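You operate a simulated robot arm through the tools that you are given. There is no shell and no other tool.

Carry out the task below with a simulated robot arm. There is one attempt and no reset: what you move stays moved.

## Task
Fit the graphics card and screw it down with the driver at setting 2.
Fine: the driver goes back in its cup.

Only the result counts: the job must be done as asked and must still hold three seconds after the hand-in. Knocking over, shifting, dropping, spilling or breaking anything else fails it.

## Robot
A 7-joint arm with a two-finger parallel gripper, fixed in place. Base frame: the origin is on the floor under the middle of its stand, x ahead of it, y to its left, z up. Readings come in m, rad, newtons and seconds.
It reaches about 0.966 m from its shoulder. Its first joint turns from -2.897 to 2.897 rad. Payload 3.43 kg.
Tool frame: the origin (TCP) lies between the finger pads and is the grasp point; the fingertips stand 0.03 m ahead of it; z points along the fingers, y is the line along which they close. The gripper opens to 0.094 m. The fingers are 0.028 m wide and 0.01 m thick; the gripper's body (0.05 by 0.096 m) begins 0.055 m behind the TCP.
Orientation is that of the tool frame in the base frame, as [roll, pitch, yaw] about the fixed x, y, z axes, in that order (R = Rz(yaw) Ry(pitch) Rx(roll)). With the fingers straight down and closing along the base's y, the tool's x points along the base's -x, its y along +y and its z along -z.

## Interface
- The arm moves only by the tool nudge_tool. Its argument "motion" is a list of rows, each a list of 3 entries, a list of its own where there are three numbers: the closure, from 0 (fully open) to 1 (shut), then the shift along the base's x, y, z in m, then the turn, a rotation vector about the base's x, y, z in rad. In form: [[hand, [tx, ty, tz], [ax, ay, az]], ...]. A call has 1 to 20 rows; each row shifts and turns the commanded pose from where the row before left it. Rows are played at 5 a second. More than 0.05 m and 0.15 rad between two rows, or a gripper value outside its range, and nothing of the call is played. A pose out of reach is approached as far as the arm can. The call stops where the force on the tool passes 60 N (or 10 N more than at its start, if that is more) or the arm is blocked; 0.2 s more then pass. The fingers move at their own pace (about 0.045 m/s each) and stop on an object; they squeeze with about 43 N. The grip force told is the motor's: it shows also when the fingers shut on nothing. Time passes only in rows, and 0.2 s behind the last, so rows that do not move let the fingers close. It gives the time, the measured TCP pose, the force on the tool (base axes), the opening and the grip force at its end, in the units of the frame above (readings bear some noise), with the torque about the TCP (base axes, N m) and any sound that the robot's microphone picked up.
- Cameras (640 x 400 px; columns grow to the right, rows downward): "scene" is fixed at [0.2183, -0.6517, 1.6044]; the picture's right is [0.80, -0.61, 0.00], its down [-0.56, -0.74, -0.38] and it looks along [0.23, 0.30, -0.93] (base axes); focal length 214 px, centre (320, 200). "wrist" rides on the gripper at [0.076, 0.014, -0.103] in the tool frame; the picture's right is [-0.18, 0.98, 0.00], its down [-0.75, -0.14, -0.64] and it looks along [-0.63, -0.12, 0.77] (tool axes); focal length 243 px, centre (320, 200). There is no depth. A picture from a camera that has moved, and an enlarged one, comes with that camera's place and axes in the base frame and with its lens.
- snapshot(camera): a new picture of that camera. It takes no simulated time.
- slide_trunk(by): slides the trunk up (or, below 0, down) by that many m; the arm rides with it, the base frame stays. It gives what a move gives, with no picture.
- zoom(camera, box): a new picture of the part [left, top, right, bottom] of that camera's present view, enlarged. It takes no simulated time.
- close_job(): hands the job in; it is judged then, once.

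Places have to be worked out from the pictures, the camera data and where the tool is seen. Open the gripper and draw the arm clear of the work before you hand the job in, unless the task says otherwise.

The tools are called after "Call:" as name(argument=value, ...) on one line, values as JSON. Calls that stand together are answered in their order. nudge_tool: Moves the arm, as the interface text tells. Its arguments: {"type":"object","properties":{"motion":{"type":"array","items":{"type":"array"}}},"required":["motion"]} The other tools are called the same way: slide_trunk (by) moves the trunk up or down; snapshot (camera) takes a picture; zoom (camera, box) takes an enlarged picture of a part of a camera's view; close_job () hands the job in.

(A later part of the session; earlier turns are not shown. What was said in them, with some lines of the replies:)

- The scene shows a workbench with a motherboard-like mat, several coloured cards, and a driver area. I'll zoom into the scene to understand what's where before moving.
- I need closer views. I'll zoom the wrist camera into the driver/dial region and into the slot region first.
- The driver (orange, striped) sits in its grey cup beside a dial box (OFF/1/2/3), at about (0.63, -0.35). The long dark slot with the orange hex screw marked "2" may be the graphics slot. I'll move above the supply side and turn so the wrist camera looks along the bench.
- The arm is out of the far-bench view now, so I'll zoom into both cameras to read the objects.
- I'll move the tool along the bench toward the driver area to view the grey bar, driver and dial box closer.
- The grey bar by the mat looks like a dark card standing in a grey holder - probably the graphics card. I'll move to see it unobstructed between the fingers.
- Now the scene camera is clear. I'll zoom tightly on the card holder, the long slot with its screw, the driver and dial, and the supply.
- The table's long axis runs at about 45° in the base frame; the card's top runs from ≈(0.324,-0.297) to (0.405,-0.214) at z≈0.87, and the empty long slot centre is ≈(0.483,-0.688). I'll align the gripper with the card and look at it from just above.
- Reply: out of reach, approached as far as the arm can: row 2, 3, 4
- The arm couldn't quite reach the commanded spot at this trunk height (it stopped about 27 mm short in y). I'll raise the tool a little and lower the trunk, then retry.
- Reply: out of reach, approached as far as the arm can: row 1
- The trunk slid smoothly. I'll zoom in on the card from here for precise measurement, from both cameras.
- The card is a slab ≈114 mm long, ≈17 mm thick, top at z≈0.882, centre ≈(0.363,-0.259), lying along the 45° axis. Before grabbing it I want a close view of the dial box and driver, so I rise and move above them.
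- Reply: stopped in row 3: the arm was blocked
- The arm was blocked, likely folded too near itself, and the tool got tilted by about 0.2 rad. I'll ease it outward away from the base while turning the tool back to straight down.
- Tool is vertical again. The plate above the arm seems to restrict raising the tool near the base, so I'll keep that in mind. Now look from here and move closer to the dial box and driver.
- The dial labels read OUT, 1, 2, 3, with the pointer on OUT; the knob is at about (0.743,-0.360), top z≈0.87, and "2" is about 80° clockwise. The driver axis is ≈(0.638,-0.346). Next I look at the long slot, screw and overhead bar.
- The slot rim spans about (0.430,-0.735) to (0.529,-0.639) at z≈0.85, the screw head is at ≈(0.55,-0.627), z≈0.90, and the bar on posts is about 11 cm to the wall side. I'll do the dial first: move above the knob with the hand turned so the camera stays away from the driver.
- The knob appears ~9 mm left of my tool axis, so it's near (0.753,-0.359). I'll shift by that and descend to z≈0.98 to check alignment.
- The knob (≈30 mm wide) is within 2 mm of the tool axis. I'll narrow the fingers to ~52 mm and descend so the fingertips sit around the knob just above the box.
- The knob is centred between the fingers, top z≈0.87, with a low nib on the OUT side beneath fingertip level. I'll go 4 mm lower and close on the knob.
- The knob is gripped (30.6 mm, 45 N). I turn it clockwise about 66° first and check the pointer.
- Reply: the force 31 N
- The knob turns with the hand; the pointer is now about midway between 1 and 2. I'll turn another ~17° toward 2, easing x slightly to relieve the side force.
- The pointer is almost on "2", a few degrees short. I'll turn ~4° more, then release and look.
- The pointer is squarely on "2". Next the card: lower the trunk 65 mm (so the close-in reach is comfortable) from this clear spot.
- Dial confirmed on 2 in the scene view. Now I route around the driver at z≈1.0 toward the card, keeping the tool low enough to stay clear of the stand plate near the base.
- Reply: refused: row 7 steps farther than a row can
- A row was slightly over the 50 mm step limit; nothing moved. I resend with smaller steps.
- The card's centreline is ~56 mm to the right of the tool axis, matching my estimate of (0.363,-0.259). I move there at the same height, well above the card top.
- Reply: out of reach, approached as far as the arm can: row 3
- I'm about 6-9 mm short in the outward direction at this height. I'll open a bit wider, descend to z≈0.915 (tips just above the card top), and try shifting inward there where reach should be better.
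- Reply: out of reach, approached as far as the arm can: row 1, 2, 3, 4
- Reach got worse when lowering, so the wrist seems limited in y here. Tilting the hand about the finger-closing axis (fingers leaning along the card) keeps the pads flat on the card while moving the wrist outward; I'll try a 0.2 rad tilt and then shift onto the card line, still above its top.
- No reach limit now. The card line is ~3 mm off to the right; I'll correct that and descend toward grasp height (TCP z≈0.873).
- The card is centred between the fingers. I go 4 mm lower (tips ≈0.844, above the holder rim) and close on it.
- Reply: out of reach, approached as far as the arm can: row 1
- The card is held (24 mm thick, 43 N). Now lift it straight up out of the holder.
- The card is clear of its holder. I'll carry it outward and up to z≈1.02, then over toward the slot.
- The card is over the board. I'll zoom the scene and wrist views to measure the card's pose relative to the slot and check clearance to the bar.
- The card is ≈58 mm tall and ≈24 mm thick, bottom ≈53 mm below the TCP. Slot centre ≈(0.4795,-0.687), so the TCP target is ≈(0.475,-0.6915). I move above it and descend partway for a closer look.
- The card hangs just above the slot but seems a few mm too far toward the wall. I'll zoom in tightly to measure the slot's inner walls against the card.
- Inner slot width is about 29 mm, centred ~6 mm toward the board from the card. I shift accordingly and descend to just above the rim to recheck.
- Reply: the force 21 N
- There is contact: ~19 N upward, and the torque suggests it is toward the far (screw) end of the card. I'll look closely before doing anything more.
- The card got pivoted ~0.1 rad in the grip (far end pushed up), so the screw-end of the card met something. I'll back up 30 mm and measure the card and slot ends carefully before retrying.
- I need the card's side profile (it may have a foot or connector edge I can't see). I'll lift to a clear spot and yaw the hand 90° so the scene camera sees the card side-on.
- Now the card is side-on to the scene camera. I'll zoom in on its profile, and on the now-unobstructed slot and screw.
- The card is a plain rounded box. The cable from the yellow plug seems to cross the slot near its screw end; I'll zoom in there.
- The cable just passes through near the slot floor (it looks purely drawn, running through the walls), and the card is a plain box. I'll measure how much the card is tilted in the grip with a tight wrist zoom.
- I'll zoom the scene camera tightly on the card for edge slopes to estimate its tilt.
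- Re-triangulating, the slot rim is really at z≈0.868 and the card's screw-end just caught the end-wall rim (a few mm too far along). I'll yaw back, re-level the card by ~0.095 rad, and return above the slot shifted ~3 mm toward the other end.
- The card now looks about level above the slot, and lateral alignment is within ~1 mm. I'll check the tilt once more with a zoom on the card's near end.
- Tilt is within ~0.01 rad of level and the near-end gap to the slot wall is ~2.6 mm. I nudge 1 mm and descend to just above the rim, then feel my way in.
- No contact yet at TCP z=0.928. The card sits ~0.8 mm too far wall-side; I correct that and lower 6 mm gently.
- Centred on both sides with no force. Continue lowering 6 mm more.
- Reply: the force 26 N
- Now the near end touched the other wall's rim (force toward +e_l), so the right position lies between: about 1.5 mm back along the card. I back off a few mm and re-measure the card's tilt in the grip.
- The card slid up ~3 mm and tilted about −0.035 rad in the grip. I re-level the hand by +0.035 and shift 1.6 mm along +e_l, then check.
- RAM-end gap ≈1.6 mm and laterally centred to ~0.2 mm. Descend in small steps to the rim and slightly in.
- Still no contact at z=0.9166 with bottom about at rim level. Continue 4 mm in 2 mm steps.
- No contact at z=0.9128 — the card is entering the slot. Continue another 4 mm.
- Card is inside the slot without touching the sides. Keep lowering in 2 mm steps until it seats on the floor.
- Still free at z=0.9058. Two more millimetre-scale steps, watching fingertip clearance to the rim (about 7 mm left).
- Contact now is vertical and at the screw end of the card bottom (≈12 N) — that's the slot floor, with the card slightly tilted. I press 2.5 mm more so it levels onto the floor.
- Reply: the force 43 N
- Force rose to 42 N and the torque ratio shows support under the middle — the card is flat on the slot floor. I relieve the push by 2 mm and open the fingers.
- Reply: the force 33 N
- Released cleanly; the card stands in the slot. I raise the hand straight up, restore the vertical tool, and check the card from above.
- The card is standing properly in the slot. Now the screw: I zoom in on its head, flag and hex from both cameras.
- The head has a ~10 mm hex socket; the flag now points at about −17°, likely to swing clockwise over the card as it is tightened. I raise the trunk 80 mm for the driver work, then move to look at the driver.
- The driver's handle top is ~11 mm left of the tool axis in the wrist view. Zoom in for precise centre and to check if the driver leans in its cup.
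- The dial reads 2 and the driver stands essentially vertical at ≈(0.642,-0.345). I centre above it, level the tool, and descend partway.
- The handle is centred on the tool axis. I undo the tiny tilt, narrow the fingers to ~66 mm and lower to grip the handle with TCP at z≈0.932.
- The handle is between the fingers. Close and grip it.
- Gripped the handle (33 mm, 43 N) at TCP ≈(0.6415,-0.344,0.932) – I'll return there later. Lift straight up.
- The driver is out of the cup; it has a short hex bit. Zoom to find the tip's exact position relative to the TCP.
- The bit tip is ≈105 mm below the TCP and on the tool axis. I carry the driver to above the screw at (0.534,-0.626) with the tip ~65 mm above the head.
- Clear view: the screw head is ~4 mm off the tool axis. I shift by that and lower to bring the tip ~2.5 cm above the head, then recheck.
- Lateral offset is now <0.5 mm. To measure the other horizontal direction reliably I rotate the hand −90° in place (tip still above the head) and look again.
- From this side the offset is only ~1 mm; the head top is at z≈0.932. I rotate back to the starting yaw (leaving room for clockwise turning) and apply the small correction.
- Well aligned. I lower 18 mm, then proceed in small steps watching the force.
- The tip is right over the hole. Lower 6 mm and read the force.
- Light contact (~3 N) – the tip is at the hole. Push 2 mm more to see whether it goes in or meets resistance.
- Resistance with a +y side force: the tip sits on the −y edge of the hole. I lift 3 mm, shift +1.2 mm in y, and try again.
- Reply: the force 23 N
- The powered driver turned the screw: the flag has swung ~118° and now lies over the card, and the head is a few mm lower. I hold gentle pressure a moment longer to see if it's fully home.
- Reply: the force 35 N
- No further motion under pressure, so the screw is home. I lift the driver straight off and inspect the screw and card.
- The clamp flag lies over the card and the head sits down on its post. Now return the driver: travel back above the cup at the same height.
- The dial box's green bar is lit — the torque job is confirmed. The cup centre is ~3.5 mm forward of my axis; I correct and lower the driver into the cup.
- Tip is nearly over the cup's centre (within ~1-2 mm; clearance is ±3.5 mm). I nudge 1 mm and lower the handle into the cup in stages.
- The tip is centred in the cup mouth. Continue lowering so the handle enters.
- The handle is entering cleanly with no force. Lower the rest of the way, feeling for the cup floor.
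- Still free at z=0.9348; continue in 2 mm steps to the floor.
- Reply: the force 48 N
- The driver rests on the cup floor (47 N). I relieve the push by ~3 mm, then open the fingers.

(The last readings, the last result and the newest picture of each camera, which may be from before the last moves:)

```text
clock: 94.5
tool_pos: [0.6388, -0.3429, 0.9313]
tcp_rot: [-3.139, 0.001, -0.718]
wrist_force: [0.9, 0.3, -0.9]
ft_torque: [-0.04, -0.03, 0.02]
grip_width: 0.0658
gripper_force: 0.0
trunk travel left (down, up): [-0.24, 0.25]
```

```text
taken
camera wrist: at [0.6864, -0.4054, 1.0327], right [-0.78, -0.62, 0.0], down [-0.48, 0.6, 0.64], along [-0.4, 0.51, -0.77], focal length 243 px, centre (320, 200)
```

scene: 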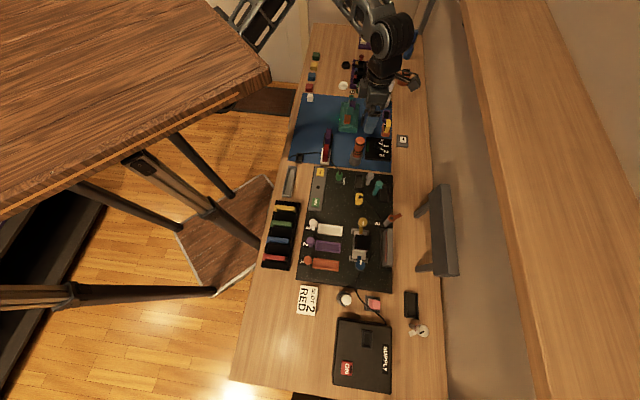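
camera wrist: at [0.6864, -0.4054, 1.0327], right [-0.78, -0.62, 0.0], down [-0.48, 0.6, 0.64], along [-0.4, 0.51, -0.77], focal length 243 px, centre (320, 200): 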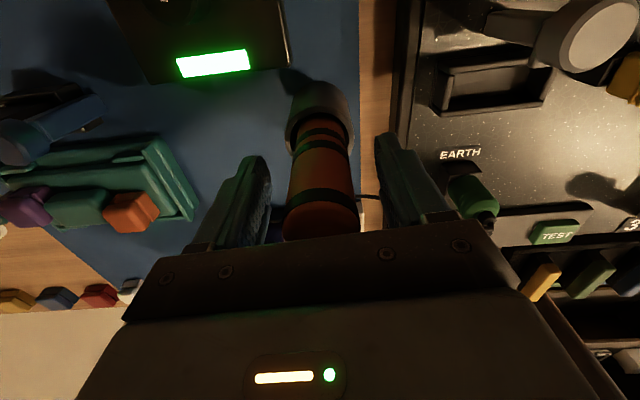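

Released; the driver stands in its cup between the open fingers. I raise straight up and then draw clear to inspect everything.

Call:
nudge_tool(motion=[[0.3, [0, 0, 0.03], [0, 0, 0]], [0.3, [0, 0, 0.04], [0, 0, 0]], [0.3, [0, 0, 0.04], [0, 0, 0]], [0, [0, 0, 0.04], [0, 0, 0]], [0, [0, 0, 0], [0, 0, 0]]])

Call:
snapshot(camera="wrist")

Call:
snapshot(camera="scene")

Call:
zoom(camera="scene", box=[340, 115, 400, 175])

Call:
zoom(camera="scene", box=[365, 205, 415, 280])

```text
clock: 95.7
tool_pos: [0.6392, -0.3429, 1.0799]
tcp_rot: [-3.14, 0.002, -0.716]
wrist_force: [0.1, -0.5, -0.4]
ft_torque: [0.0, -0.01, 0.0]
grip_width: 0.0943
gripper_force: 0.1
trunk travel left (down, up): [-0.24, 0.25]
```

```text
taken
camera wrist: at [0.6862, -0.4049, 1.1819], right [-0.79, -0.62, 0.0], down [-0.48, 0.6, 0.64], along [-0.4, 0.51, -0.77], focal length 243 px, centre (320, 200)
```

wrist: 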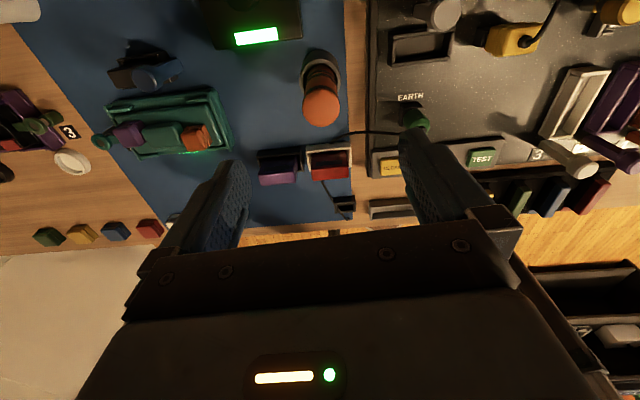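

```text
taken
```

scene: 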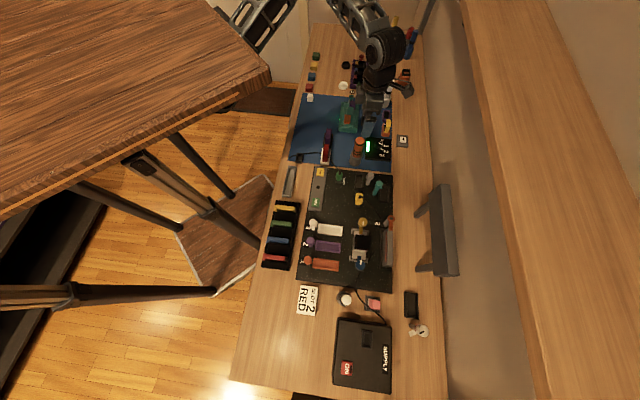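

```text
6.67 times, centred on (370, 145) of scene
camera zoom: at [0.2183, -0.6517, 1.6044], right [0.8, -0.61, 0.0], down [-0.56, -0.74, -0.38], along [0.23, 0.3, -0.93], focal length 1430 px, centre (-13, 567)
```

zoom: 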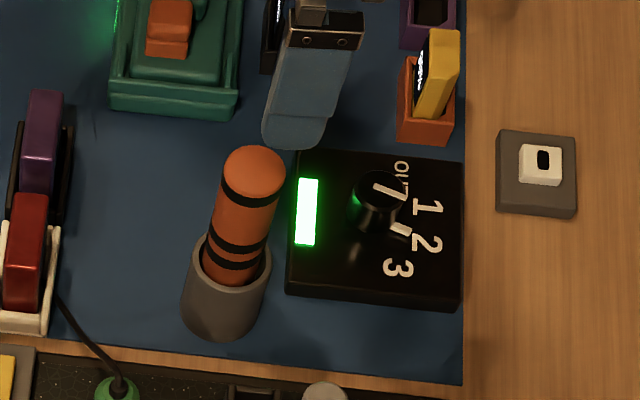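

```text
5.33 times, centred on (390, 242) of scene
camera zoom: at [0.2183, -0.6517, 1.6044], right [0.8, -0.61, 0.0], down [-0.56, -0.74, -0.38], along [0.23, 0.3, -0.93], focal length 1144 px, centre (-53, -27)
```

zoom: 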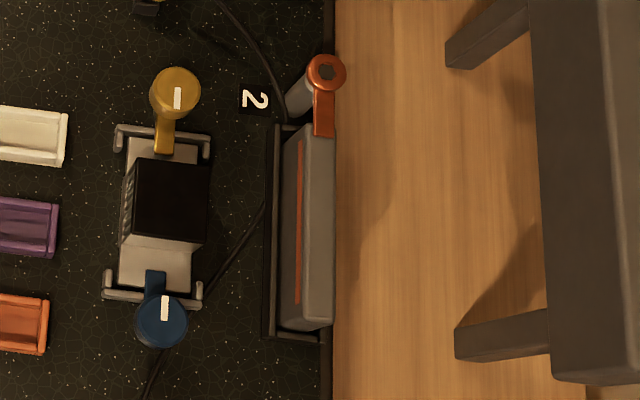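

Everything is in place: card seated under the clamp flag, green light on, driver upright in its cup. I raise the trunk to draw the open hand well clear.

Call:
slide_trunk(by=0.15)

Call:
snapshot(camera="scene")

Call:
zoom(camera="scene", box=[250, 80, 450, 290])

```text
clock: 97.4
tool_pos: [0.6378, -0.3417, 1.2289]
tcp_rot: [-3.141, 0.002, -0.716]
wrist_force: [-0.9, -0.1, 0.3]
ft_torque: [0.02, -0.01, 0.0]
grip_width: 0.0939
gripper_force: 0.1
trunk travel left (down, up): [-0.39, 0.1]
```

```text
taken
```

scene: 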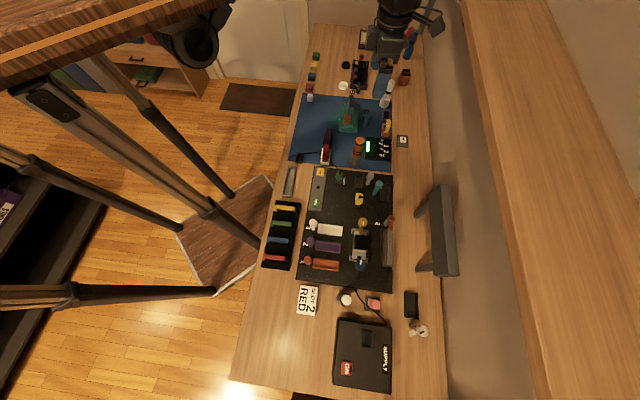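

```text
1.90 times, centred on (350, 185) of scene
camera zoom: at [0.2183, -0.6517, 1.6044], right [0.8, -0.61, 0.0], down [-0.56, -0.74, -0.38], along [0.23, 0.3, -0.93], focal length 408 px, centre (263, 229)
```

zoom: 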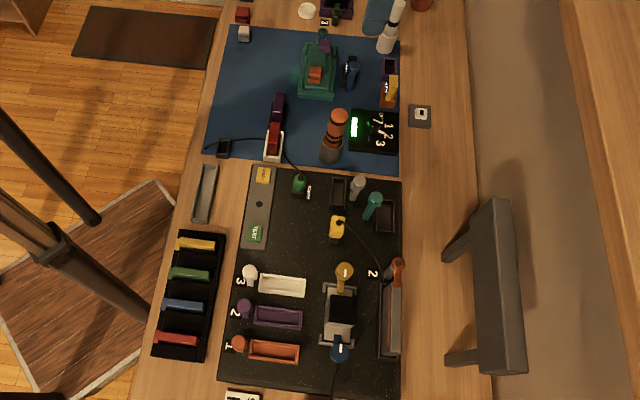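

The hand is open and well clear. The card sits in its slot under the screw flag, the dial is on 2 with the green light on, and the driver is in its cup. Nothing else appears to have moved, so I hand the job in.

Call:
close_job()

```text
The job is handed in.
```

The graphics card is in its slot and screwed down with the driver at setting 2, and the driver is back in its cup. I've handed the job in; I don't have the verdict.

- **Card:** It took three tries to seat, because its ends caught the slot rim twice and it shifted slightly in the grip. It ended up flat on the slot floor.
- **Screw:** The powered driver swung the screw's flag over the end of the card. The light on the dial box came on after that.
- **Everything else:** In the last pictures nothing else on the bench looked moved, and the dial is still at 2. The open hand is raised clear of the work.
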